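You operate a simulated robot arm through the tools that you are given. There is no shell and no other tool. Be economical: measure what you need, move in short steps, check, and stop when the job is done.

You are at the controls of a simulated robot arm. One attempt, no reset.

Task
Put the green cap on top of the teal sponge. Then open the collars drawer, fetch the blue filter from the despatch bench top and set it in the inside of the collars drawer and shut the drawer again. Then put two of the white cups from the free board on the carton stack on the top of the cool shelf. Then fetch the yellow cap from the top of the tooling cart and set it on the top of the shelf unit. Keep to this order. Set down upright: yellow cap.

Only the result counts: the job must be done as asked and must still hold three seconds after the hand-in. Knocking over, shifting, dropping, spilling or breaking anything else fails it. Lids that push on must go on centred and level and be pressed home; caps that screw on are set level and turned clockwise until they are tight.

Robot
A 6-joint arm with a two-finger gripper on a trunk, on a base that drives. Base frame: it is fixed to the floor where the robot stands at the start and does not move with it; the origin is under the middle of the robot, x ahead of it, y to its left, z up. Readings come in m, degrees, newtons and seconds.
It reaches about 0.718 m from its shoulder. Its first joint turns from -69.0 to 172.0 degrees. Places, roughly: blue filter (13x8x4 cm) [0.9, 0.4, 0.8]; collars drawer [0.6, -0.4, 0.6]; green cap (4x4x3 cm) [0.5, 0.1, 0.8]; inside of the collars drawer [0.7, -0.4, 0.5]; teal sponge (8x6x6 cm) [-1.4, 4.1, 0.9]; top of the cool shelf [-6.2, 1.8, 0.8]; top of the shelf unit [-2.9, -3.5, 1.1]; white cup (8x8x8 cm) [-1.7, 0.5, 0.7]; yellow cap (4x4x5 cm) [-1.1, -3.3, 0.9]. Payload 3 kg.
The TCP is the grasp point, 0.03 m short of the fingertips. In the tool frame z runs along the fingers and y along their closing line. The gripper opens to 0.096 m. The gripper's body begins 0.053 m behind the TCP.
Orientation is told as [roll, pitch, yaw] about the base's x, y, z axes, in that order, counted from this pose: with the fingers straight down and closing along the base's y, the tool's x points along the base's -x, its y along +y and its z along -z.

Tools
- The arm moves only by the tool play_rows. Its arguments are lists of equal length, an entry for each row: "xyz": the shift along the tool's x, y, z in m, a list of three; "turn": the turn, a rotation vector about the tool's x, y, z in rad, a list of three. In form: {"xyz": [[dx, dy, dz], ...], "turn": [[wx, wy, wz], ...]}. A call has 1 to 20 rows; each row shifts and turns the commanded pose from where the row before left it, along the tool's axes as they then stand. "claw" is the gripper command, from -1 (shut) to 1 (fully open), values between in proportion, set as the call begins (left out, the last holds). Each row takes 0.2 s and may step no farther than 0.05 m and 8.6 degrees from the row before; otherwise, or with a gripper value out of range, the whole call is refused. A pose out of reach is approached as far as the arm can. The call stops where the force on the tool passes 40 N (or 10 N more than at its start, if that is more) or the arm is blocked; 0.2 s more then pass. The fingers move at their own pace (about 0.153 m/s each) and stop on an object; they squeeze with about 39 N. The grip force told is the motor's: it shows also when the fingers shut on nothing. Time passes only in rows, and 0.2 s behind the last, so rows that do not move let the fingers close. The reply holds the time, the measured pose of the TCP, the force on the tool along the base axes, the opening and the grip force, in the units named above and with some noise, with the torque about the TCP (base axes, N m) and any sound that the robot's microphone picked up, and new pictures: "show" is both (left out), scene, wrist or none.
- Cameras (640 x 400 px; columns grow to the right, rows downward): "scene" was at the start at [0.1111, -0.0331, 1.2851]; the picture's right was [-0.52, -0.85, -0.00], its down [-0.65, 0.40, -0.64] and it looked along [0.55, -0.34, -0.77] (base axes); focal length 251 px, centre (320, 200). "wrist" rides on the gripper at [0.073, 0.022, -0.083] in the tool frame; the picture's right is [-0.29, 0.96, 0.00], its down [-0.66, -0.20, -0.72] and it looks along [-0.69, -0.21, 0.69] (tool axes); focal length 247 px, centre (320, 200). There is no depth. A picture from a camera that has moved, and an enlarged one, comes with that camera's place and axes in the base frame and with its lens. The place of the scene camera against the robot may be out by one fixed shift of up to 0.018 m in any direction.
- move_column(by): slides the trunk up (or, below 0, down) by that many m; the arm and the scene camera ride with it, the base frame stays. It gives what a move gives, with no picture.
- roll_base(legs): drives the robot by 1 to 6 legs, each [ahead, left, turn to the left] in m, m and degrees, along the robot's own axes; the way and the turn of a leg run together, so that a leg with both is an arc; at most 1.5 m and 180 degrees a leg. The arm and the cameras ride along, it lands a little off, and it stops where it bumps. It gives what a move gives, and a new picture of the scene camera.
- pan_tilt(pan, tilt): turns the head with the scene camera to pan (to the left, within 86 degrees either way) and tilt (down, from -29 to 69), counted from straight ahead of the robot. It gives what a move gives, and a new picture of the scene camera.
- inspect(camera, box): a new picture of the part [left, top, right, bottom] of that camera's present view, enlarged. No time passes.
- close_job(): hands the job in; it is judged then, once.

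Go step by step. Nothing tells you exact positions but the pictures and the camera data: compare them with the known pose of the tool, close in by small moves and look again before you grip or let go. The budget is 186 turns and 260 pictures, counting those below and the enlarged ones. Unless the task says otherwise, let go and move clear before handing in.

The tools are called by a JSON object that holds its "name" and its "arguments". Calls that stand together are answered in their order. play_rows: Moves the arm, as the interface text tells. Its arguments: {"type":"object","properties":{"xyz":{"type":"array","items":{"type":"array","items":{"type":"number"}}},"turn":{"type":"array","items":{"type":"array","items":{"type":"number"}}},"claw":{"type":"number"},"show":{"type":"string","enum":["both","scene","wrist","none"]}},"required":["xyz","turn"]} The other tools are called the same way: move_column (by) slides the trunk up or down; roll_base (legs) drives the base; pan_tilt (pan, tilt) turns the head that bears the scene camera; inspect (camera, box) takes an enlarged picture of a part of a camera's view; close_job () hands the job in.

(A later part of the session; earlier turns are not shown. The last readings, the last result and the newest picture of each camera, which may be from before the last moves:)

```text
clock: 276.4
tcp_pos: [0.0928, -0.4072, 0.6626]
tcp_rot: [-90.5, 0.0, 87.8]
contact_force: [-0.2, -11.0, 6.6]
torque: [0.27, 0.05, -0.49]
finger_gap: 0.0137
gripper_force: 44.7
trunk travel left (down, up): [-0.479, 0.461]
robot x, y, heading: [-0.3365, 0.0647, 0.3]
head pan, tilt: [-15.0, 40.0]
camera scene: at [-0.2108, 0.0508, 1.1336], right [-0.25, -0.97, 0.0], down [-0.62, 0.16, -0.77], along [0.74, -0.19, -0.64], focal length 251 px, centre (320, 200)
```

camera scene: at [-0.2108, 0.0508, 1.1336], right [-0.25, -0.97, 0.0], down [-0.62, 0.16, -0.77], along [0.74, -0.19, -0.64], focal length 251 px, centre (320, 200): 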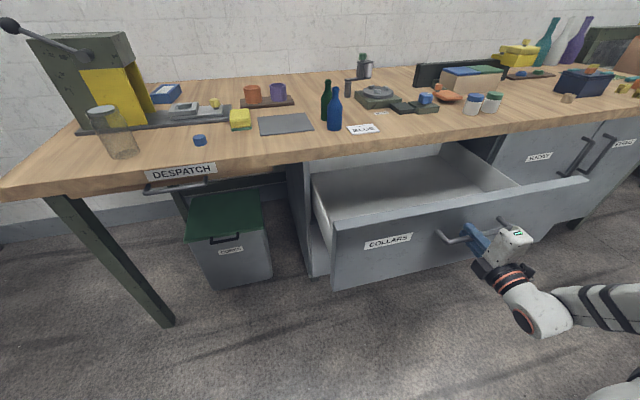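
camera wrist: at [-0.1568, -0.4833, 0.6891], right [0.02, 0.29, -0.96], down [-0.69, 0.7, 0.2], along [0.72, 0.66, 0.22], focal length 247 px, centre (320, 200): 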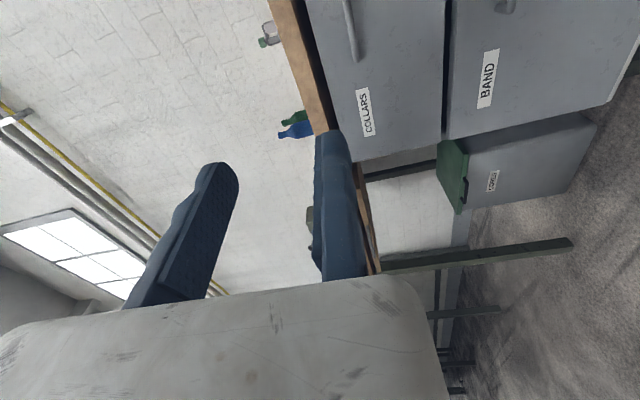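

The drawer is open by 28 cm and looks empty. I release the handle, back off and bring the hand to pointing down again.

{"name": "play_rows", "arguments": {"xyz": [[0, 0, 0], [0, 0, 0], [0, 0.006, 0]], "turn": [[0, 0, 0], [0, 0, 0], [0, 0, 0]], "claw": 0.1, "show": "none"}}

{"name": "roll_base", "arguments": {"legs": [[-0.2, 0, 0]]}}

{"name": "move_column", "arguments": {"by": 0.4}}

{"name": "play_rows", "arguments": {"xyz": [[0, 0, 0], [0, 0, 0], [0, 0, 0], [0, 0, 0], [0, 0, 0], [0, 0, 0], [0, 0, 0], [0, 0, 0], [0, 0, 0], [0, 0, 0], [0, 0, 0]], "turn": [[-0.1428, 0, 0], [-0.1428, 0, 0], [-0.1428, 0, 0], [-0.1428, 0, 0], [-0.1428, 0, 0], [-0.1428, 0, 0], [-0.1428, 0, 0], [-0.1428, 0, 0], [-0.1428, 0, 0], [-0.1428, 0, 0], [-0.1428, 0, 0]], "show": "none"}}

```text
clock: 277.2
tcp_pos: [0.0887, -0.4131, 0.6635]
tcp_rot: [-90.0, 0.0, 88.2]
contact_force: [-1.4, 11.0, -21.3]
torque: [0.13, -0.05, -0.01]
finger_gap: 0.0527
gripper_force: 0.1
out of reach, approached as far as the arm can: row 3
trunk travel left (down, up): [-0.479, 0.461]
robot x, y, heading: [-0.3377, 0.0686, 0.6]
head pan, tilt: [-15.0, 40.0]
```

```text
clock: 278.8
tcp_pos: [-0.1068, -0.4137, 0.6678]
tcp_rot: [-90.4, 0.1, 88.2]
contact_force: [0.1, 0.4, 0.3]
torque: [0.02, 0.01, -0.01]
finger_gap: 0.0528
gripper_force: 0.0
trunk travel left (down, up): [-0.479, 0.461]
robot x, y, heading: [-0.5357, 0.0642, 0.6]
head pan, tilt: [-15.0, 40.0]
camera scene: at [-0.4065, 0.0504, 1.1336], right [-0.25, -0.97, 0.0], down [-0.62, 0.16, -0.77], along [0.74, -0.19, -0.64], focal length 251 px, centre (320, 200)
```

scene: 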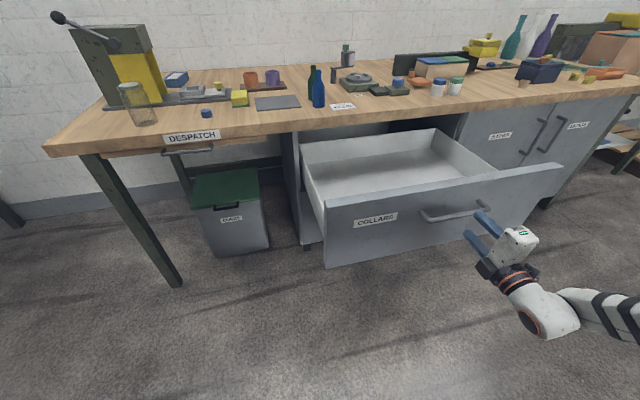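

```text
clock: 282.6
tcp_pos: [-0.1053, -0.4149, 1.0663]
tcp_rot: [-90.5, 0.0, 88.2]
contact_force: [-0.2, 0.7, -0.2]
torque: [0.04, -0.01, 0.01]
finger_gap: 0.0528
gripper_force: 0.0
trunk travel left (down, up): [-0.879, 0.061]
robot x, y, heading: [-0.5355, 0.0646, 0.7]
head pan, tilt: [-15.0, 40.0]
```

```text
clock: 285.0
tcp_pos: [-0.0651, -0.3681, 1.0184]
tcp_rot: [-10.5, 3.5, 85.2]
contact_force: [-0.1, -0.2, 0.2]
torque: [0.02, 0.02, 0.02]
finger_gap: 0.053
gripper_force: 0.1
out of reach, approached as far as the arm can: row 1, 2, 3, 6, 7, 8
trunk travel left (down, up): [-0.879, 0.061]
robot x, y, heading: [-0.5376, 0.0653, 0.6]
head pan, tilt: [-15.0, 40.0]
```

The drawer stands open and clear. For the filter, the shoulder must come in over the bench at heading ~70°, so I first level the hand and shape the arm here in free space.

{"name": "play_rows", "arguments": {"xyz": [[0, 0, 0], [0, 0, 0], [0.035, 0.025, 0], [0.035, 0.025, 0], [0.035, 0.025, 0], [0.035, 0.025, 0], [0.035, 0.025, 0], [0.035, 0.025, 0], [0, 0, 0], [0, 0, 0]], "turn": [[-0.092, -0.03, 0], [-0.092, -0.03, 0], [0, 0, 0], [0, 0, 0], [0, 0, 0], [0, 0, 0], [0, 0, 0], [0, 0, 0], [0, 0, -0.148], [0, 0, -0.148]], "claw": 1, "show": "none"}}

{"name": "move_column", "arguments": {"by": 0.06}}

```text
clock: 287.2
tcp_pos: [-0.2369, -0.5571, 1.0229]
tcp_rot: [-0.1, 0.2, 102.5]
contact_force: [-0.7, 0.3, 0.5]
torque: [0.02, -0.03, 0.0]
finger_gap: 0.0962
gripper_force: 0.1
out of reach, approached as far as the arm can: row 8
trunk travel left (down, up): [-0.879, 0.061]
robot x, y, heading: [-0.5362, 0.0617, 0.7]
head pan, tilt: [-15.0, 40.0]
```

```text
clock: 288.2
tcp_pos: [-0.2367, -0.5577, 1.0837]
tcp_rot: [-0.1, 0.2, 102.4]
contact_force: [0.4, 0.4, 0.1]
torque: [-0.02, 0.0, -0.01]
finger_gap: 0.096
gripper_force: 0.1
trunk travel left (down, up): [-0.939, 0.001]
robot x, y, heading: [-0.5336, 0.063, 0.7]
head pan, tilt: [-15.0, 40.0]
```

Arm is shaped with the hand at robot-relative (0.30, -0.62), tips at z 1.05. I turn to heading 70° and look before sliding in.

{"name": "roll_base", "arguments": {"legs": [[0, 0, 69.3]]}}

{"name": "roll_base", "arguments": {"legs": [[0.17, -0.35, 0]]}}

{"name": "pan_tilt", "arguments": {"pan": -55, "tilt": 50}}

```text
clock: 291.7
tcp_pos: [0.1503, 0.1325, 1.0846]
tcp_rot: [-0.1, 0.1, 172.7]
contact_force: [-0.3, 0.0, -0.4]
torque: [-0.02, -0.03, 0.0]
finger_gap: 0.096
gripper_force: 0.1
trunk travel left (down, up): [-0.939, 0.001]
robot x, y, heading: [-0.5367, 0.0657, 70.8]
head pan, tilt: [-15.0, 40.0]
camera scene: at [-0.4738, 0.1886, 1.5935], right [0.83, -0.56, 0.0], down [-0.36, -0.53, -0.77], along [0.43, 0.63, -0.64], focal length 251 px, centre (320, 200)
```

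scene: 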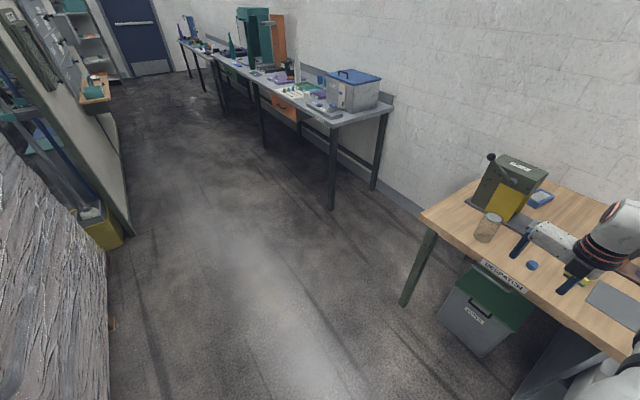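

```text
clock: 294.1
tcp_pos: [0.543, 0.175, 1.0834]
tcp_rot: [0.0, 0.3, 172.3]
contact_force: [-0.4, 0.5, -0.5]
torque: [-0.03, -0.01, 0.02]
finger_gap: 0.096
gripper_force: 0.0
trunk travel left (down, up): [-0.939, 0.001]
robot x, y, heading: [-0.142, 0.114, 70.4]
head pan, tilt: [-15.0, 40.0]
camera scene: at [-0.082, 0.2359, 1.5936], right [0.82, -0.57, 0.0], down [-0.36, -0.53, -0.77], along [0.43, 0.63, -0.64], focal length 251 px, centre (320, 200)
```

scene: 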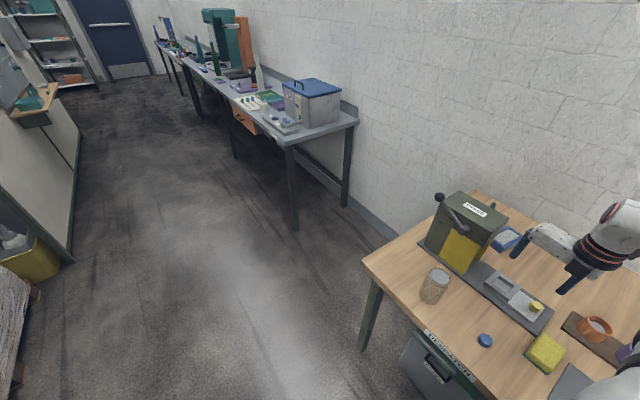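

```text
clock: 295.2
tcp_pos: [0.5436, 0.1758, 1.0831]
tcp_rot: [0.0, 0.2, 172.2]
contact_force: [-0.2, 0.0, 0.0]
torque: [0.01, -0.02, 0.01]
finger_gap: 0.0962
gripper_force: 0.0
trunk travel left (down, up): [-0.939, 0.001]
robot x, y, heading: [-0.139, 0.1109, 70.6]
head pan, tilt: [-55.0, 50.0]
camera scene: at [-0.0549, 0.1866, 1.5793], right [0.27, -0.96, 0.0], down [-0.74, -0.2, -0.64], along [0.62, 0.17, -0.77], focal length 251 px, centre (320, 200)
```

scene: 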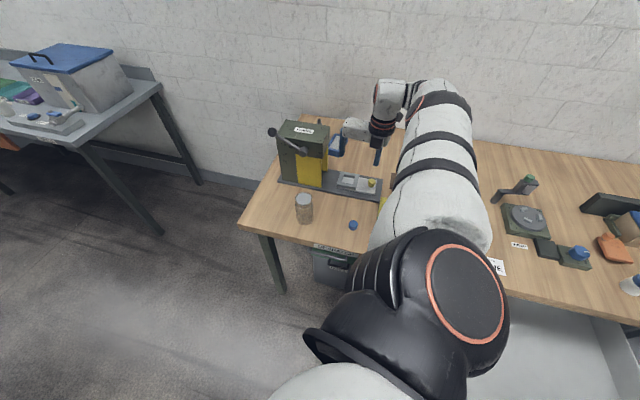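

All clear: hand passes right of the press. I slide the base in further.

{"name": "roll_base", "arguments": {"legs": [[0.08, -0.2, 0]]}}

{"name": "inspect", "arguments": {"camera": "wrist", "box": [0, 0, 640, 400]}}

```text
clock: 296.9
tcp_pos: [0.7558, 0.1867, 1.0843]
tcp_rot: [-0.1, 0.3, 172.3]
contact_force: [-0.1, 0.1, 1.0]
torque: [0.01, -0.01, -0.01]
finger_gap: 0.0961
gripper_force: 0.0
trunk travel left (down, up): [-0.939, 0.001]
robot x, y, heading: [0.0701, 0.1195, 70.3]
head pan, tilt: [-55.0, 50.0]
camera scene: at [0.1559, 0.197, 1.5795], right [0.27, -0.96, 0.0], down [-0.74, -0.21, -0.64], along [0.62, 0.17, -0.77], focal length 251 px, centre (320, 200)
```

scene: 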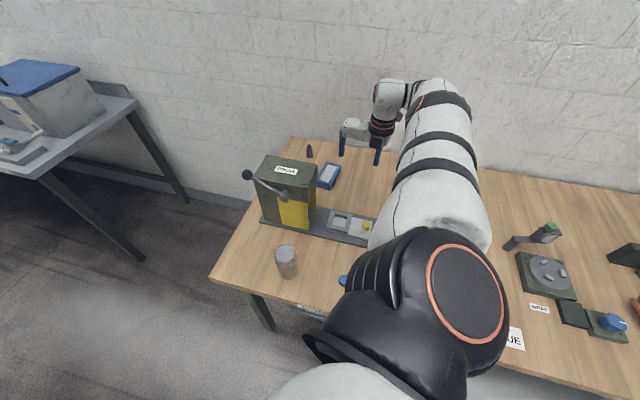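

```text
1.00 times, centred on (320, 200) of wrist (not enlarged: the box is as wide or as high as the picture)
camera zoom: at [0.8247, 0.1551, 1.1692], right [-0.42, -0.91, 0.0], down [-0.63, 0.29, 0.72], along [-0.65, 0.3, -0.69], focal length 247 px, centre (320, 200)
```

zoom: 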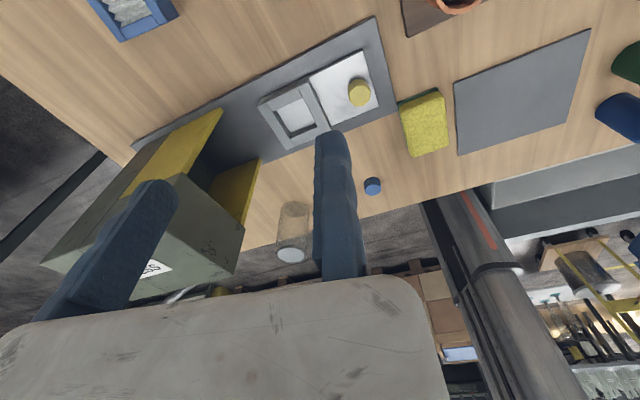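

{"name": "inspect", "arguments": {"camera": "scene", "box": [260, 110, 400, 210]}}

```text
4.00 times, centred on (330, 160) of scene
camera zoom: at [0.1559, 0.197, 1.5795], right [0.27, -0.96, 0.0], down [-0.74, -0.21, -0.64], along [0.62, 0.17, -0.77], focal length 1005 px, centre (280, 360)
```

zoom: 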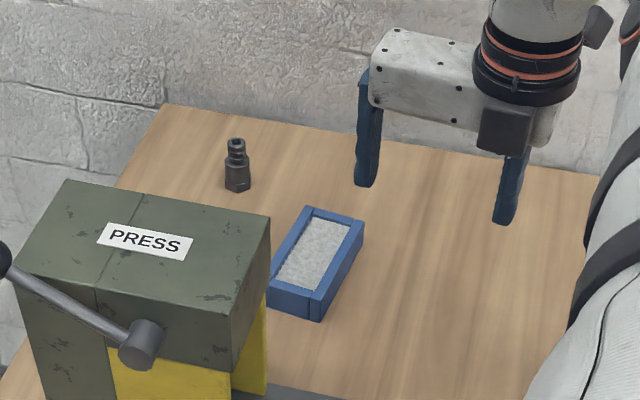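

The filter is centred near (0.909, 0.369), long axis about −9° from x, top z ≈ 0.84. I bring the base in so the hand ends just right of it.

{"name": "roll_base", "arguments": {"legs": [[0.14, -0.115, 0]]}}

{"name": "inspect", "arguments": {"camera": "wrist", "box": [0, 0, 640, 400]}}

{"name": "inspect", "arguments": {"camera": "scene", "box": [260, 110, 400, 210]}}

```text
clock: 298.4
tcp_pos: [0.9116, 0.2796, 1.0851]
tcp_rot: [-0.1, 0.3, 172.1]
contact_force: [-0.5, -0.2, 0.2]
torque: [0.02, 0.01, -0.03]
finger_gap: 0.0959
gripper_force: 0.1
trunk travel left (down, up): [-0.939, 0.001]
robot x, y, heading: [0.2288, 0.2221, 70.6]
head pan, tilt: [-55.0, 50.0]
camera scene: at [0.3124, 0.2912, 1.5796], right [0.26, -0.96, 0.0], down [-0.74, -0.2, -0.64], along [0.62, 0.17, -0.76], focal length 251 px, centre (320, 200)
```

scene: 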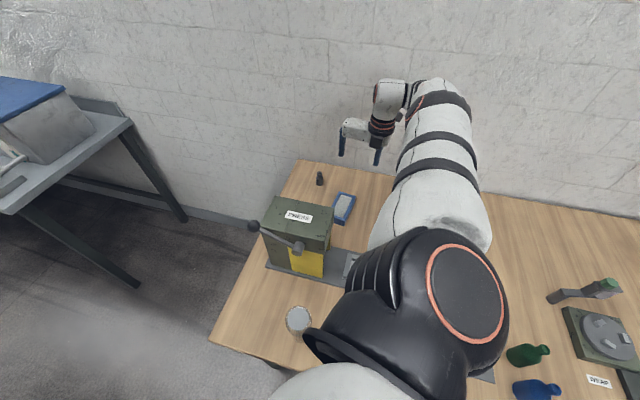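

```text
1.00 times, centred on (320, 200) of wrist (not enlarged: the box is as wide or as high as the picture)
camera zoom: at [0.9811, 0.2476, 1.1694], right [-0.42, -0.91, 0.0], down [-0.63, 0.29, 0.72], along [-0.65, 0.31, -0.69], focal length 247 px, centre (320, 200)
```

zoom: 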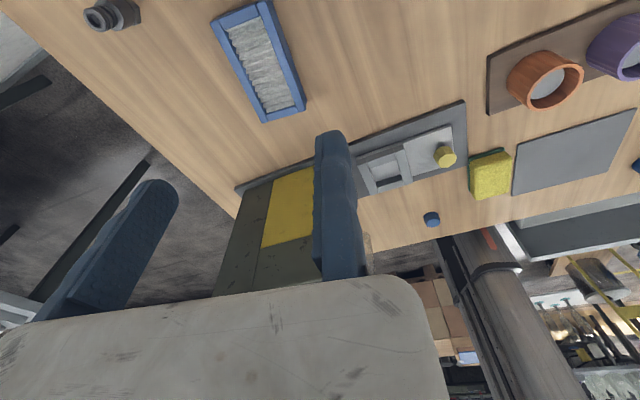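

```text
4.00 times, centred on (330, 160) of scene
camera zoom: at [0.3124, 0.2912, 1.5796], right [0.26, -0.96, 0.0], down [-0.74, -0.2, -0.64], along [0.62, 0.17, -0.76], focal length 1005 px, centre (280, 360)
```

zoom: 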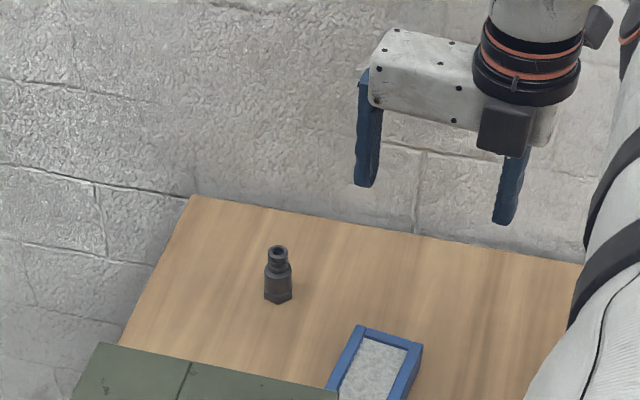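

Wrist view gives centre (0.913, 0.361). I align, then descend part of the way and check the straddle.

{"name": "play_rows", "arguments": {"xyz": [[-0.01, -0.033, 0], [0, 0, 0.04], [0, 0, 0.04], [0, 0, 0.04], [0, 0, 0.02], [0, 0, 0]], "turn": [[0, 0, 0], [0, 0, 0], [0, 0, 0], [0, 0, 0], [0, 0, 0], [0, 0, 0]], "show": "wrist"}}

{"name": "inspect", "arguments": {"camera": "scene", "box": [290, 140, 410, 225]}}

```text
clock: 299.8
tcp_pos: [0.8489, 0.2919, 0.9941]
tcp_rot: [-0.1, 0.2, 172.2]
contact_force: [-0.1, -1.1, -0.1]
torque: [-0.02, 0.02, 0.0]
finger_gap: 0.096
gripper_force: 0.0
out of reach, approached as far as the arm can: row 1, 2, 3, 4, 5
trunk travel left (down, up): [-0.939, 0.001]
robot x, y, heading: [0.2256, 0.2175, 70.4]
head pan, tilt: [-55.0, 50.0]
camera wrist: at [0.9184, 0.2602, 1.0783], right [-0.42, -0.91, 0.0], down [-0.63, 0.29, 0.72], along [-0.65, 0.3, -0.69], focal length 247 px, centre (320, 200)
```

wrist: 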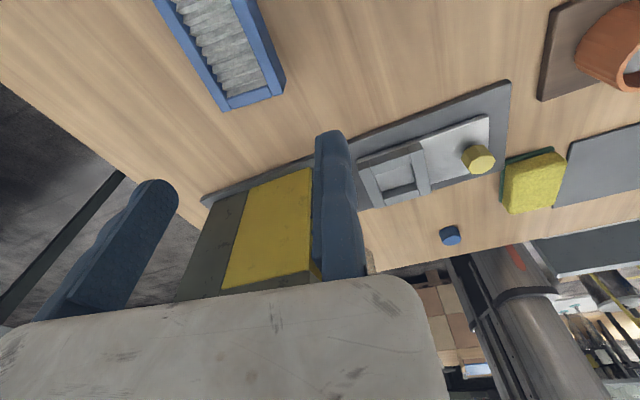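

```text
4.71 times, centred on (350, 182) of scene
camera zoom: at [0.3155, 0.2928, 1.5793], right [0.26, -0.96, 0.0], down [-0.74, -0.2, -0.64], along [0.62, 0.17, -0.77], focal length 1182 px, centre (179, 282)
```

zoom: 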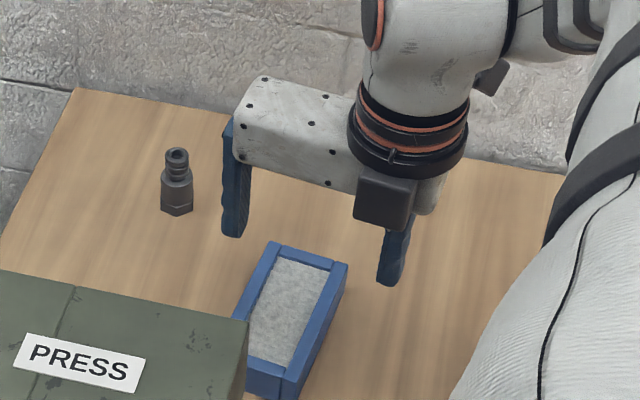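

The reach limit shows the true shoulder is closer to the robot's middle, so I re-stand at heading ~51° with the trunk lower.

{"name": "roll_base", "arguments": {"legs": [[0.1, 0, -19.5]]}}

{"name": "move_column", "arguments": {"by": -0.1}}

{"name": "inspect", "arguments": {"camera": "wrist", "box": [0, 0, 640, 400]}}

```text
clock: 301.3
tcp_pos: [0.8842, 0.1602, 0.9944]
tcp_rot: [-0.1, 0.3, 152.2]
contact_force: [-0.3, -0.3, 0.5]
torque: [0.0, 0.02, 0.02]
finger_gap: 0.0961
gripper_force: 0.0
trunk travel left (down, up): [-0.939, 0.001]
robot x, y, heading: [0.2784, 0.3042, 50.4]
head pan, tilt: [-55.0, 50.0]
camera scene: at [0.3802, 0.3417, 1.5794], right [-0.08, -1.0, 0.0], down [-0.76, 0.06, -0.64], along [0.64, -0.05, -0.77], focal length 251 px, centre (320, 200)
```

scene: 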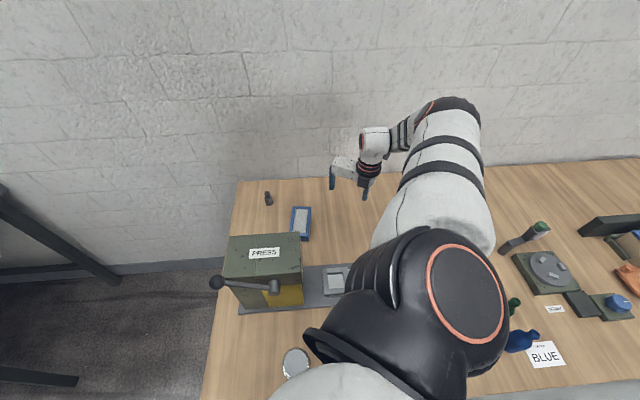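

```text
clock: 302.6
tcp_pos: [0.8851, 0.1605, 0.8946]
tcp_rot: [-0.1, 0.2, 152.1]
contact_force: [0.6, 0.6, 0.2]
torque: [0.01, -0.01, 0.01]
finger_gap: 0.0959
gripper_force: 0.0
trunk travel left (down, up): [-0.839, 0.101]
robot x, y, heading: [0.276, 0.3037, 50.2]
head pan, tilt: [-55.0, 50.0]
```

```text
1.00 times, centred on (320, 200) of wrist (not enlarged: the box is as wide or as high as the picture)
camera zoom: at [0.9393, 0.1057, 0.9787], right [-0.71, -0.71, 0.0], down [-0.49, 0.49, 0.72], along [-0.51, 0.51, -0.69], focal length 247 px, centre (320, 200)
```

zoom: 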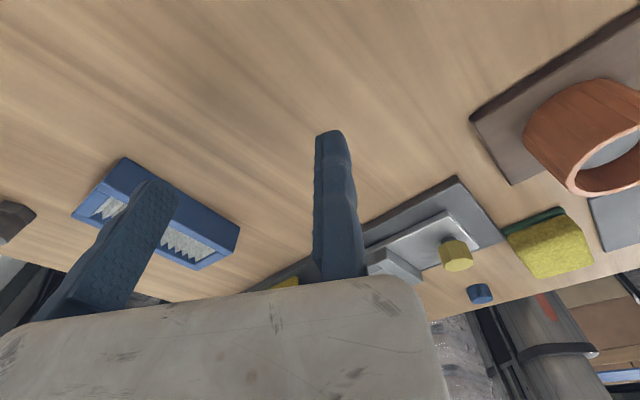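

Filter is in view. I turn the hand to yaw 172 and slide left so the fingers straddle it from above.

{"name": "play_rows", "arguments": {"xyz": [[0, 0, -0.01], [0, 0, -0.01], [0, 0, 0], [0, -0.0385, 0], [0, -0.0385, 0], [0, -0.0385, 0], [0, -0.0385, 0], [0, 0, 0]], "turn": [[0, 0, -0.116], [0, 0, -0.116], [0, 0, -0.116], [0, 0, 0], [0, 0, 0], [0, 0, 0], [0, 0, 0], [0, 0, 0]], "show": "wrist"}}

{"name": "inspect", "arguments": {"camera": "scene", "box": [250, 140, 390, 250]}}

```text
clock: 304.4
tcp_pos: [0.8888, 0.3065, 0.9293]
tcp_rot: [-0.1, 0.2, 172.0]
contact_force: [-0.7, -0.6, -0.2]
torque: [0.03, 0.02, 0.01]
finger_gap: 0.0962
gripper_force: 0.0
out of reach, approached as far as the arm can: row 6, 7
trunk travel left (down, up): [-0.839, 0.101]
robot x, y, heading: [0.2761, 0.2994, 50.3]
head pan, tilt: [-55.0, 50.0]
camera wrist: at [0.9588, 0.2746, 1.0134], right [-0.42, -0.91, 0.0], down [-0.63, 0.29, 0.72], along [-0.65, 0.31, -0.69], focal length 247 px, centre (320, 200)
```

wrist: 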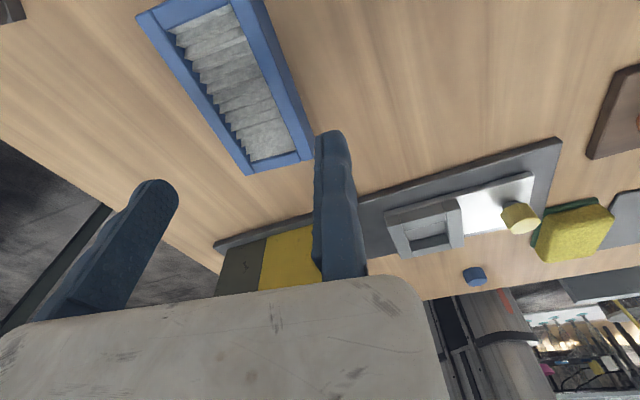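

```text
3.64 times, centred on (320, 195) of scene
camera zoom: at [0.3812, 0.3408, 1.4793], right [-0.08, -1.0, 0.0], down [-0.76, 0.06, -0.64], along [0.64, -0.05, -0.77], focal length 913 px, centre (320, 218)
```

zoom: 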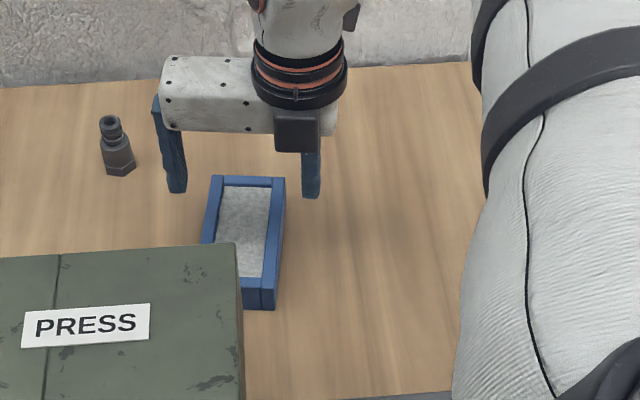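

Almost straddled; I lower the trunk a bit to regain reach and shift 8 mm further left.

{"name": "move_column", "arguments": {"by": -0.05}}

{"name": "play_rows", "arguments": {"xyz": [[0.005, -0.009, 0], [0, 0, 0]], "turn": [[0, 0, 0], [0, 0, 0]], "show": "wrist"}}

```text
clock: 305.3
tcp_pos: [0.8898, 0.3081, 0.8798]
tcp_rot: [0.0, 0.3, 172.2]
contact_force: [0.5, -1.1, -0.4]
torque: [0.01, 0.0, -0.03]
finger_gap: 0.0962
gripper_force: 0.0
trunk travel left (down, up): [-0.789, 0.151]
robot x, y, heading: [0.2751, 0.3027, 50.4]
head pan, tilt: [-55.0, 50.0]
```

```text
clock: 305.9
tcp_pos: [0.8935, 0.3136, 0.8849]
tcp_rot: [0.0, 0.4, 172.0]
contact_force: [0.6, -0.1, 0.2]
torque: [0.02, 0.01, 0.02]
finger_gap: 0.096
gripper_force: 0.0
out of reach, approached as far as the arm can: row 1
trunk travel left (down, up): [-0.789, 0.151]
robot x, y, heading: [0.2788, 0.3012, 50.1]
head pan, tilt: [-55.0, 50.0]
camera wrist: at [0.9615, 0.2817, 0.9685], right [-0.42, -0.91, 0.0], down [-0.63, 0.29, 0.72], along [-0.65, 0.31, -0.69], focal length 247 px, centre (320, 200)
```

wrist: 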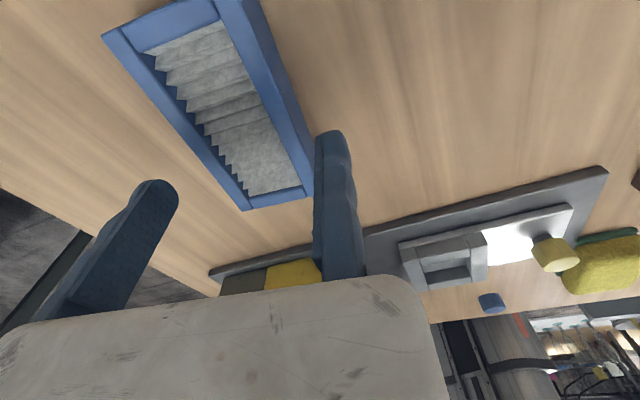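

Straddled with clearance on both sides. I lower with the trunk and close.

{"name": "move_column", "arguments": {"by": -0.046}}

{"name": "play_rows", "arguments": {"xyz": [[0, 0, 0], [0, 0, 0], [0, 0, 0], [0, 0, 0]], "turn": [[0, 0, 0], [0, 0, 0], [0, 0, 0], [0, 0, 0]], "claw": -1, "show": "wrist"}}

{"name": "inspect", "arguments": {"camera": "scene", "box": [250, 140, 390, 250]}}

```text
clock: 306.8
tcp_pos: [0.8919, 0.3134, 0.8375]
tcp_rot: [0.0, 0.3, 172.2]
contact_force: [0.0, 0.1, -1.0]
torque: [-0.02, 0.0, 0.01]
finger_gap: 0.0959
gripper_force: 0.1
trunk travel left (down, up): [-0.743, 0.197]
robot x, y, heading: [0.2756, 0.3023, 50.3]
head pan, tilt: [-55.0, 50.0]
```

```text
clock: 307.8
tcp_pos: [0.8917, 0.3137, 0.8383]
tcp_rot: [-0.1, 0.5, 172.1]
contact_force: [0.4, 0.2, 2.7]
torque: [0.18, -0.08, 0.06]
finger_gap: 0.0688
gripper_force: 38.8
trunk travel left (down, up): [-0.743, 0.197]
robot x, y, heading: [0.2753, 0.2992, 50.4]
head pan, tilt: [-55.0, 50.0]
camera wrist: at [0.9613, 0.2818, 0.9227], right [-0.42, -0.91, 0.0], down [-0.63, 0.29, 0.72], along [-0.65, 0.31, -0.69], focal length 247 px, centre (320, 200)
```

wrist: 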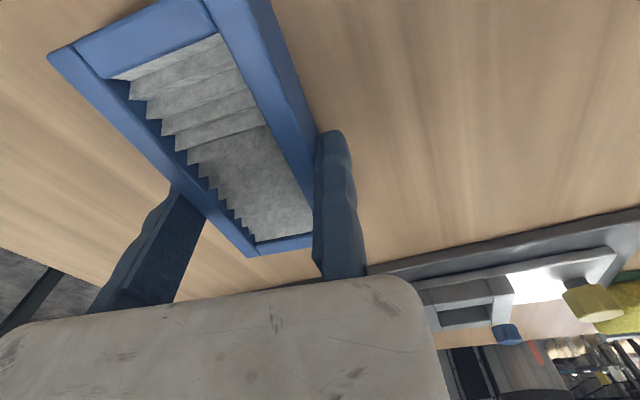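

```text
3.64 times, centred on (320, 195) of scene
camera zoom: at [0.3806, 0.3422, 1.3833], right [-0.08, -1.0, 0.0], down [-0.76, 0.06, -0.64], along [0.64, -0.05, -0.77], focal length 913 px, centre (320, 218)
```

zoom: 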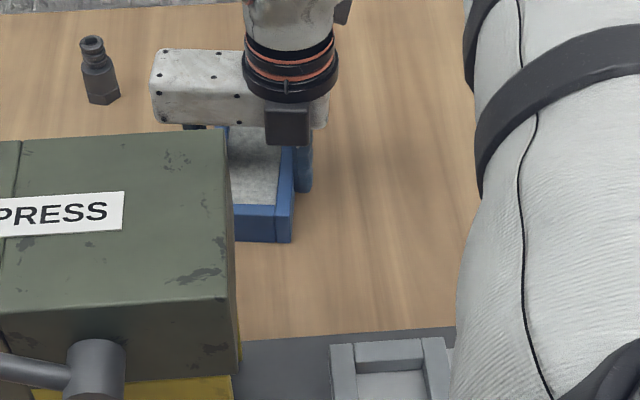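

The filter is gripped (69 mm). I lift with the trunk and swing right, away from the press, then back out.

{"name": "move_column", "arguments": {"by": 0.19}}

{"name": "roll_base", "arguments": {"legs": [[0, 0, -20]]}}

{"name": "roll_base", "arguments": {"legs": [[-0.52, 0.3, 0], [0, 0, -30]]}}

```text
clock: 309.9
tcp_pos: [0.892, 0.3149, 1.0277]
tcp_rot: [0.0, 0.3, 172.2]
contact_force: [0.8, -0.6, -1.4]
torque: [-0.02, 0.02, 0.03]
finger_gap: 0.0688
gripper_force: 39.2
trunk travel left (down, up): [-0.933, 0.007]
robot x, y, heading: [0.2781, 0.3021, 50.2]
head pan, tilt: [-55.0, 50.0]
```

```text
clock: 311.4
tcp_pos: [0.8609, 0.1085, 1.0279]
tcp_rot: [0.0, 0.3, 152.4]
contact_force: [0.2, -0.4, 0.0]
torque: [-0.02, 0.01, 0.01]
finger_gap: 0.0688
gripper_force: 39.4
trunk travel left (down, up): [-0.933, 0.007]
robot x, y, heading: [0.2745, 0.3065, 30.6]
head pan, tilt: [-55.0, 50.0]
camera scene: at [0.386, 0.3045, 1.5733], right [-0.41, -0.91, 0.0], down [-0.7, 0.31, -0.64], along [0.59, -0.26, -0.77], focal length 251 px, centre (320, 200)
```

scene: 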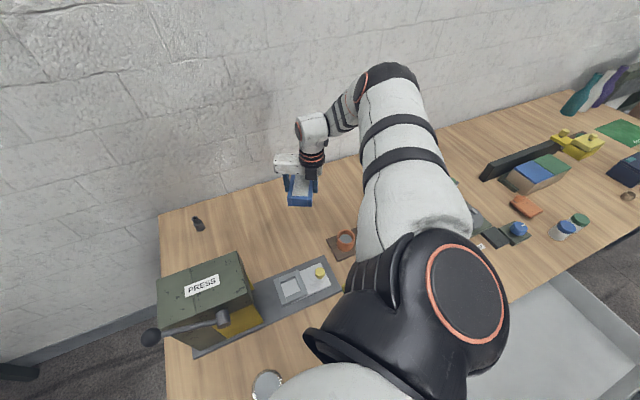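

```text
clock: 316.2
tcp_pos: [0.0879, -0.1549, 1.0284]
tcp_rot: [0.0, 0.2, 122.3]
contact_force: [-0.5, -0.4, -0.2]
torque: [-0.04, 0.02, 0.0]
finger_gap: 0.0692
gripper_force: 38.9
trunk travel left (down, up): [-0.933, 0.007]
robot x, y, heading: [-0.3174, 0.3066, 0.5]
head pan, tilt: [-55.0, 50.0]
camera scene: at [-0.2283, 0.2522, 1.5733], right [-0.81, -0.58, 0.0], down [-0.45, 0.62, -0.64], along [0.37, -0.52, -0.77], focal length 251 px, centre (320, 200)
```

scene: 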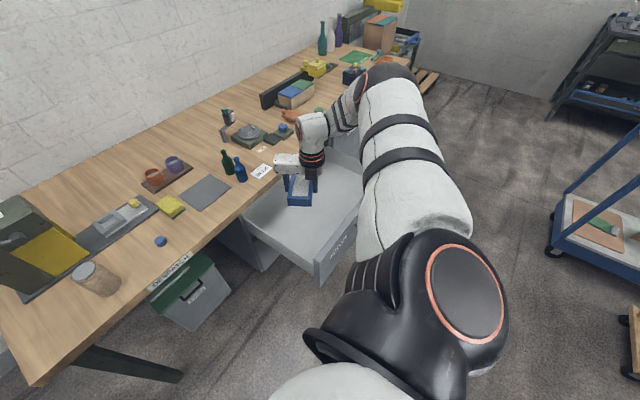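

{"name": "inspect", "arguments": {"camera": "scene", "box": [210, 120, 380, 290]}}

```text
2.35 times, centred on (295, 205) of scene
camera zoom: at [-0.2283, 0.2522, 1.5733], right [-0.81, -0.58, 0.0], down [-0.45, 0.62, -0.64], along [0.37, -0.52, -0.77], focal length 591 px, centre (379, 188)
```

zoom: 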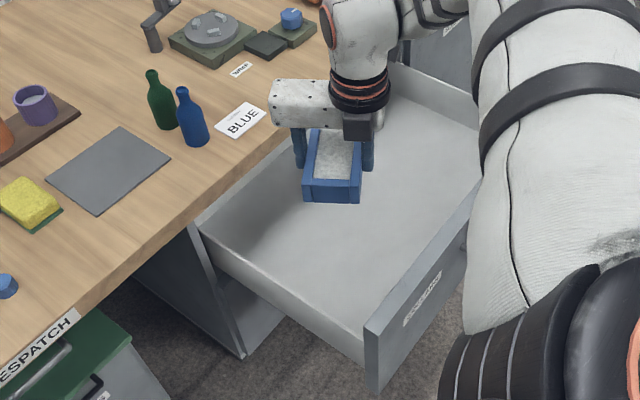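

The drawer is now about 40 cm out (it slid further when I let go), front panel at x ≈ 0.02. I move to (-0.2, 0.1), square the hand to the drawer and look.

{"name": "roll_base", "arguments": {"legs": [[0.11, -0.2, -0.5]]}}

{"name": "play_rows", "arguments": {"xyz": [[0, 0, 0], [0, 0, 0], [0, 0, 0], [0, 0, 0], [0, 0, 0]], "turn": [[0, 0, 0.141], [0, 0, 0.141], [0, 0, 0.141], [0, 0, 0.141], [0, 0, 0]], "show": "wrist"}}

```text
clock: 317.9
tcp_pos: [0.1942, -0.3555, 1.0289]
tcp_rot: [-0.1, 0.4, 121.7]
contact_force: [0.7, 0.6, 0.4]
torque: [-0.01, 0.02, 0.0]
finger_gap: 0.069
gripper_force: 38.8
trunk travel left (down, up): [-0.933, 0.007]
robot x, y, heading: [-0.2113, 0.1104, -0.2]
head pan, tilt: [-55.0, 50.0]
camera scene: at [-0.1181, 0.0556, 1.5734], right [-0.82, -0.57, 0.0], down [-0.44, 0.63, -0.64], along [0.37, -0.53, -0.77], focal length 251 px, centre (320, 200)
```

scene: 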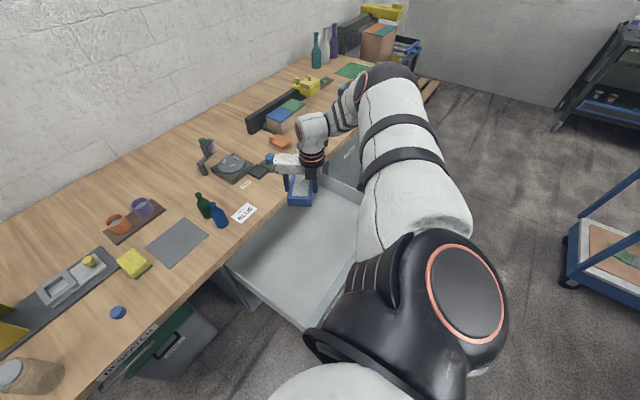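

```text
clock: 319.1
tcp_pos: [0.1954, -0.357, 1.0278]
tcp_rot: [-0.2, 0.4, 89.2]
contact_force: [-0.1, -0.7, -0.3]
torque: [-0.01, 0.02, 0.0]
finger_gap: 0.069
gripper_force: 39.2
trunk travel left (down, up): [-0.933, 0.007]
robot x, y, heading: [-0.2087, 0.1125, -0.1]
head pan, tilt: [-55.0, 50.0]
camera wrist: at [0.1715, -0.4289, 1.1122], right [-0.95, 0.3, 0.0], down [0.21, 0.66, 0.72], along [0.22, 0.69, -0.69], focal length 247 px, centre (320, 200)
```

wrist: 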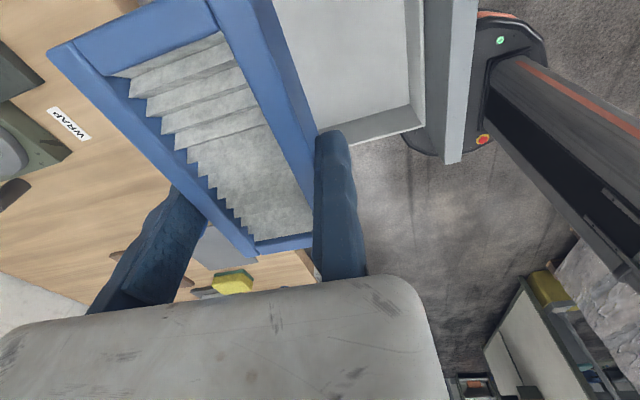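

The drawer floor is around z 0.56. To keep the upper arm above the drawer front I lower the trunk only partly and let the arm reach down, in steps.

{"name": "move_column", "arguments": {"by": -0.22}}

{"name": "play_rows", "arguments": {"xyz": [[0, 0, 0.03], [0, 0, 0.03], [0, 0, 0.03]], "turn": [[0, 0, 0], [0, 0, 0], [0, 0, 0]], "show": "scene"}}

```text
clock: 321.4
tcp_pos: [0.1951, -0.3567, 0.8088]
tcp_rot: [-0.2, 0.3, 89.4]
contact_force: [0.7, 0.1, -0.5]
torque: [-0.01, -0.01, -0.03]
finger_gap: 0.0688
gripper_force: 39.2
trunk travel left (down, up): [-0.713, 0.227]
robot x, y, heading: [-0.2092, 0.1117, -0.1]
head pan, tilt: [-55.0, 50.0]
```

```text
clock: 322.2
tcp_pos: [0.1553, -0.3366, 0.7708]
tcp_rot: [-0.2, 0.2, 89.4]
contact_force: [-0.2, 0.0, 0.6]
torque: [0.03, 0.03, 0.0]
finger_gap: 0.0689
gripper_force: 39.1
out of reach, approached as far as the arm can: row 1, 2, 3
trunk travel left (down, up): [-0.713, 0.227]
robot x, y, heading: [-0.2079, 0.1083, -0.2]
head pan, tilt: [-55.0, 50.0]
camera scene: at [-0.1174, 0.0537, 1.3533], right [-0.82, -0.57, 0.0], down [-0.44, 0.63, -0.64], along [0.37, -0.53, -0.77], focal length 251 px, centre (320, 200)
```

scene: 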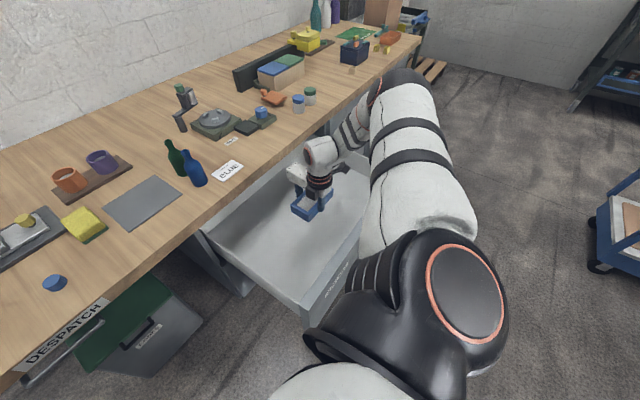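

Going down pulls the arm toward the shoulder, so I need a closer stance: standing left of the drawer, turned 30° right. I raise the trunk again and re-position.

{"name": "move_column", "arguments": {"by": 0.22}}

{"name": "roll_base", "arguments": {"legs": [[0.19, 0.2, 0], [0.185, 0, 0], [0, 0, -30]]}}

{"name": "pan_tilt", "arguments": {"pan": -35, "tilt": 60}}

```text
clock: 324.6
tcp_pos: [0.1564, -0.3365, 0.9903]
tcp_rot: [-0.1, 0.2, 89.4]
contact_force: [0.6, -0.1, -1.2]
torque: [-0.01, 0.01, 0.03]
finger_gap: 0.0689
gripper_force: 38.8
trunk travel left (down, up): [-0.933, 0.007]
robot x, y, heading: [-0.2049, 0.1085, 0.1]
head pan, tilt: [-55.0, 50.0]
```

```text
clock: 329.1
tcp_pos: [0.2658, -0.2605, 0.9896]
tcp_rot: [-0.2, 0.3, 59.9]
contact_force: [1.1, -0.2, -0.8]
torque: [0.03, 0.03, 0.0]
finger_gap: 0.0687
gripper_force: 38.9
trunk travel left (down, up): [-0.933, 0.007]
robot x, y, heading: [0.1698, 0.3082, -29.6]
head pan, tilt: [-55.0, 50.0]
camera scene: at [0.2159, 0.2117, 1.5733], right [-1.0, -0.09, 0.0], down [-0.07, 0.76, -0.64], along [0.06, -0.64, -0.77], focal length 251 px, centre (320, 200)
```

scene: 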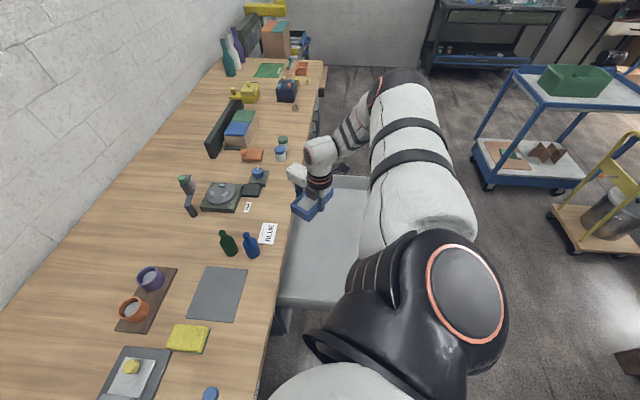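

```text
clock: 329.9
tcp_pos: [0.2648, -0.2611, 0.9903]
tcp_rot: [-0.2, 0.3, 59.9]
contact_force: [-1.4, 0.4, -0.1]
torque: [0.03, 0.0, -0.04]
finger_gap: 0.0688
gripper_force: 38.8
trunk travel left (down, up): [-0.933, 0.007]
robot x, y, heading: [0.172, 0.305, -29.4]
head pan, tilt: [-35.0, 60.0]
camera scene: at [0.2364, 0.2281, 1.5608], right [-0.9, -0.43, 0.0], down [-0.37, 0.78, -0.5], along [0.21, -0.45, -0.87], focal length 251 px, centre (320, 200)
```

scene: 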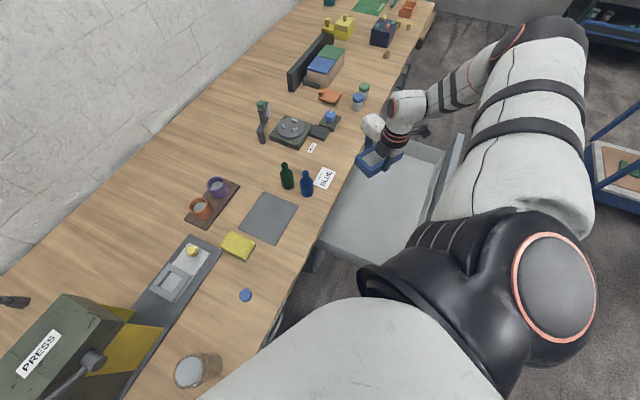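

Standing left of the drawer now. I shift the base 5 cm further left, draw the hand in over the drawer's left half, and lower the trunk in stages.

{"name": "roll_base", "arguments": {"legs": [[-0.025, 0.043, 0]]}}

{"name": "play_rows", "arguments": {"xyz": [[0.008, 0.028, 0], [0.008, 0.028, 0], [0.008, 0.028, 0], [0, 0, 0]], "turn": [[0, 0, 0], [0, 0, 0], [0, 0, 0], [0, 0, 0]], "show": "none"}}

{"name": "move_column", "arguments": {"by": -0.2}}

{"name": "inspect", "arguments": {"camera": "scene", "box": [200, 40, 640, 340]}}

{"name": "inspect", "arguments": {"camera": "wrist", "box": [0, 0, 640, 400]}}

```text
clock: 330.8
tcp_pos: [0.2652, -0.2166, 0.9877]
tcp_rot: [-0.2, 0.0, 59.8]
contact_force: [0.6, -0.1, -0.7]
torque: [0.07, 0.04, -0.01]
finger_gap: 0.0689
gripper_force: 39.2
trunk travel left (down, up): [-0.933, 0.007]
robot x, y, heading: [0.1713, 0.359, -29.5]
head pan, tilt: [-35.0, 60.0]
camera scene: at [0.2367, 0.2698, 1.5602], right [-0.9, -0.43, 0.0], down [-0.37, 0.79, -0.5], along [0.21, -0.45, -0.87], focal length 251 px, centre (320, 200)
```

scene: 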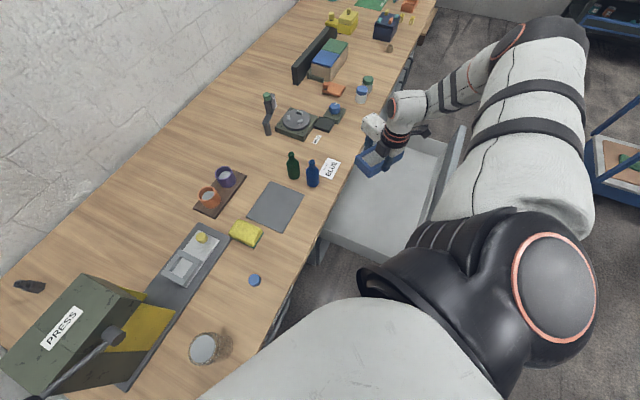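

```text
clock: 331.8
tcp_pos: [0.203, -0.1945, 0.9889]
tcp_rot: [-0.1, 0.3, 59.8]
contact_force: [-0.1, -0.5, -0.7]
torque: [0.03, -0.01, 0.02]
finger_gap: 0.0687
gripper_force: 38.9
out of reach, approached as far as the arm can: row 3
trunk travel left (down, up): [-0.933, 0.007]
robot x, y, heading: [0.1665, 0.3571, -29.2]
head pan, tilt: [-35.0, 60.0]
```

```text
clock: 334.0
tcp_pos: [0.2011, -0.1943, 0.7893]
tcp_rot: [-0.1, 0.3, 59.9]
contact_force: [-0.1, -0.8, -0.1]
torque: [0.02, 0.03, -0.01]
finger_gap: 0.0687
gripper_force: 39.1
trunk travel left (down, up): [-0.733, 0.207]
robot x, y, heading: [0.1722, 0.3543, -30.0]
head pan, tilt: [-35.0, 60.0]
```

```text
1.33 times, centred on (420, 190) of scene
camera zoom: at [0.2365, 0.2774, 1.3608], right [-0.9, -0.43, 0.0], down [-0.37, 0.78, -0.5], along [0.21, -0.45, -0.87], focal length 335 px, centre (187, 213)
```

zoom: 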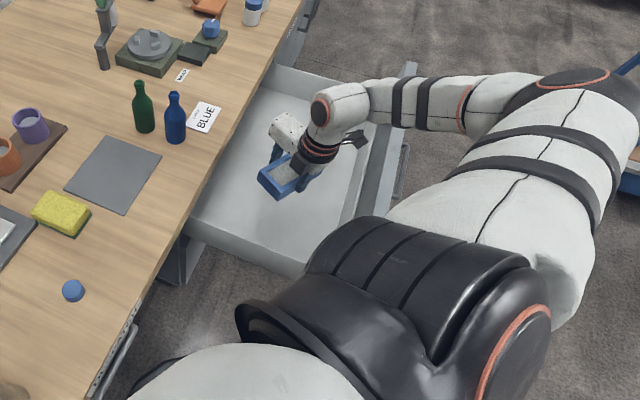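

```text
1.00 times, centred on (320, 200) of wrist (not enlarged: the box is as wide or as high as the picture)
camera zoom: at [0.1452, -0.2459, 0.8736], right [-0.68, 0.73, -0.01], down [0.51, 0.47, 0.72], along [0.53, 0.49, -0.69], focal length 247 px, centre (320, 200)
```

zoom: 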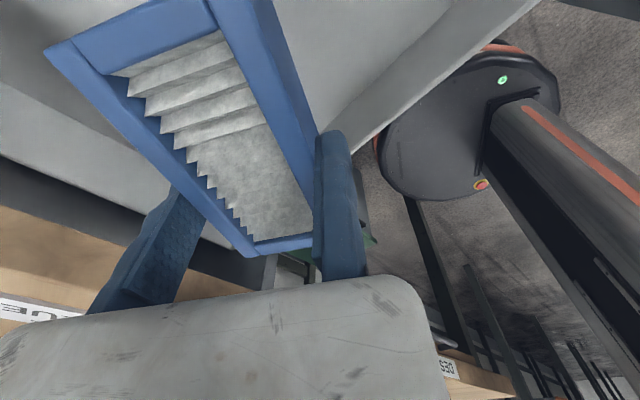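

The arm passes outside the drawer front. I lower the trunk another 11 cm and check clearances over the drawer edge.

{"name": "move_column", "arguments": {"by": -0.11}}

{"name": "pan_tilt", "arguments": {"pan": -60, "tilt": 60}}

```text
clock: 335.4
tcp_pos: [0.2014, -0.1935, 0.6798]
tcp_rot: [-0.2, 0.3, 59.8]
contact_force: [-0.1, 0.3, 0.2]
torque: [0.0, 0.01, 0.03]
finger_gap: 0.0688
gripper_force: 38.9
trunk travel left (down, up): [-0.623, 0.317]
robot x, y, heading: [0.171, 0.3532, -29.5]
head pan, tilt: [-35.0, 60.0]
```

```text
clock: 336.3
tcp_pos: [0.2016, -0.1948, 0.6792]
tcp_rot: [-0.2, 0.3, 59.9]
contact_force: [0.1, -0.3, 0.0]
torque: [-0.02, 0.0, -0.02]
finger_gap: 0.0689
gripper_force: 39.0
trunk travel left (down, up): [-0.623, 0.317]
robot x, y, heading: [0.1668, 0.3525, -29.7]
head pan, tilt: [-60.0, 60.0]
camera scene: at [0.2085, 0.2709, 1.2507], right [-1.0, -0.01, 0.0], down [-0.01, 0.87, -0.5], along [0.0, -0.5, -0.87], focal length 251 px, centre (320, 200)
```

scene: 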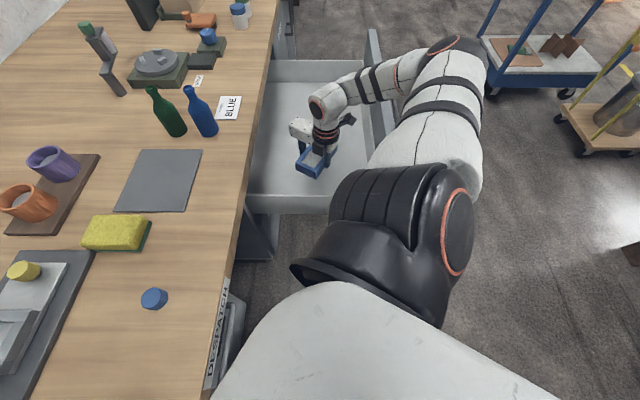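

{"name": "play_rows", "arguments": {"xyz": [[0, 0, 0.02], [0, 0, 0.02], [0, 0, 0.015], [0, 0, 0]], "turn": [[0, 0, 0], [0, 0, 0], [0, 0, 0], [0, 0, 0]], "show": "wrist"}}

```text
clock: 337.3
tcp_pos: [0.1959, -0.1879, 0.6396]
tcp_rot: [-0.2, 0.3, 59.8]
contact_force: [-0.7, 0.0, -0.2]
torque: [-0.01, 0.02, -0.01]
finger_gap: 0.069
gripper_force: 39.0
out of reach, approached as far as the arm can: row 2, 3
trunk travel left (down, up): [-0.623, 0.317]
robot x, y, heading: [0.1674, 0.3576, -29.7]
head pan, tilt: [-60.0, 60.0]
camera wrist: at [0.1395, -0.2395, 0.7246], right [-0.68, 0.73, -0.01], down [0.51, 0.47, 0.72], along [0.53, 0.49, -0.69], focal length 247 px, centre (320, 200)
```

wrist: 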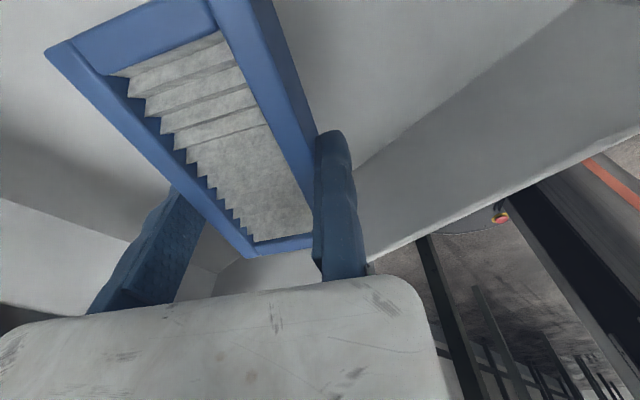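

Good, 0.64 reached. I lower the trunk in small steps and watch the force.

{"name": "move_column", "arguments": {"by": -0.025}}

{"name": "move_column", "arguments": {"by": -0.01}}

{"name": "inspect", "arguments": {"camera": "scene", "box": [240, 20, 500, 220]}}

```text
clock: 338.0
tcp_pos: [0.196, -0.1874, 0.6154]
tcp_rot: [-0.2, 0.3, 59.8]
contact_force: [0.6, 0.2, -0.4]
torque: [0.03, 0.0, 0.02]
finger_gap: 0.0691
gripper_force: 39.0
trunk travel left (down, up): [-0.598, 0.342]
robot x, y, heading: [0.17, 0.3587, -29.6]
head pan, tilt: [-60.0, 60.0]
```

```text
clock: 338.6
tcp_pos: [0.1957, -0.1872, 0.6048]
tcp_rot: [-0.4, 0.3, 59.8]
contact_force: [0.1, 0.7, -0.6]
torque: [-0.01, 0.0, 0.0]
finger_gap: 0.0689
gripper_force: 38.9
trunk travel left (down, up): [-0.588, 0.352]
robot x, y, heading: [0.1674, 0.3563, -29.4]
head pan, tilt: [-60.0, 60.0]
```

```text
2.00 times, centred on (370, 120) of scene
camera zoom: at [0.2084, 0.2711, 1.2157], right [-1.0, -0.01, 0.0], down [-0.01, 0.87, -0.5], along [0.0, -0.5, -0.87], focal length 502 px, centre (220, 360)
```

zoom: 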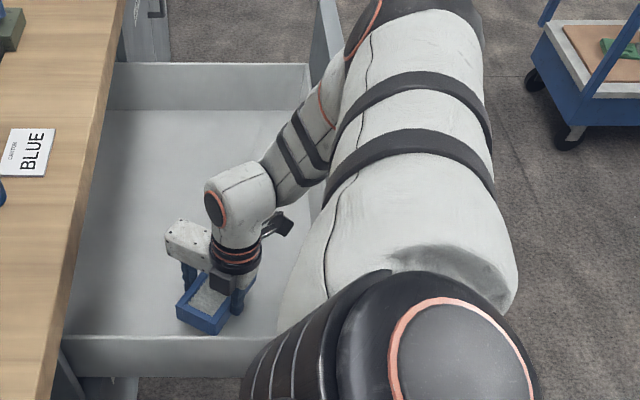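

{"name": "move_column", "arguments": {"by": -0.007}}

{"name": "move_column", "arguments": {"by": -0.006}}

```text
clock: 339.2
tcp_pos: [0.1963, -0.1868, 0.5983]
tcp_rot: [-0.3, 0.2, 59.8]
contact_force: [-0.6, 0.1, -0.2]
torque: [0.03, 0.03, 0.03]
finger_gap: 0.0688
gripper_force: 39.2
trunk travel left (down, up): [-0.581, 0.359]
robot x, y, heading: [0.1699, 0.3564, -29.3]
head pan, tilt: [-60.0, 60.0]
```

```text
clock: 339.7
tcp_pos: [0.1951, -0.1873, 0.5922]
tcp_rot: [-0.3, 0.4, 59.8]
contact_force: [0.1, 0.4, -0.5]
torque: [0.01, 0.02, -0.01]
finger_gap: 0.0688
gripper_force: 39.1
trunk travel left (down, up): [-0.575, 0.365]
robot x, y, heading: [0.1696, 0.3553, -29.6]
head pan, tilt: [-60.0, 60.0]
```

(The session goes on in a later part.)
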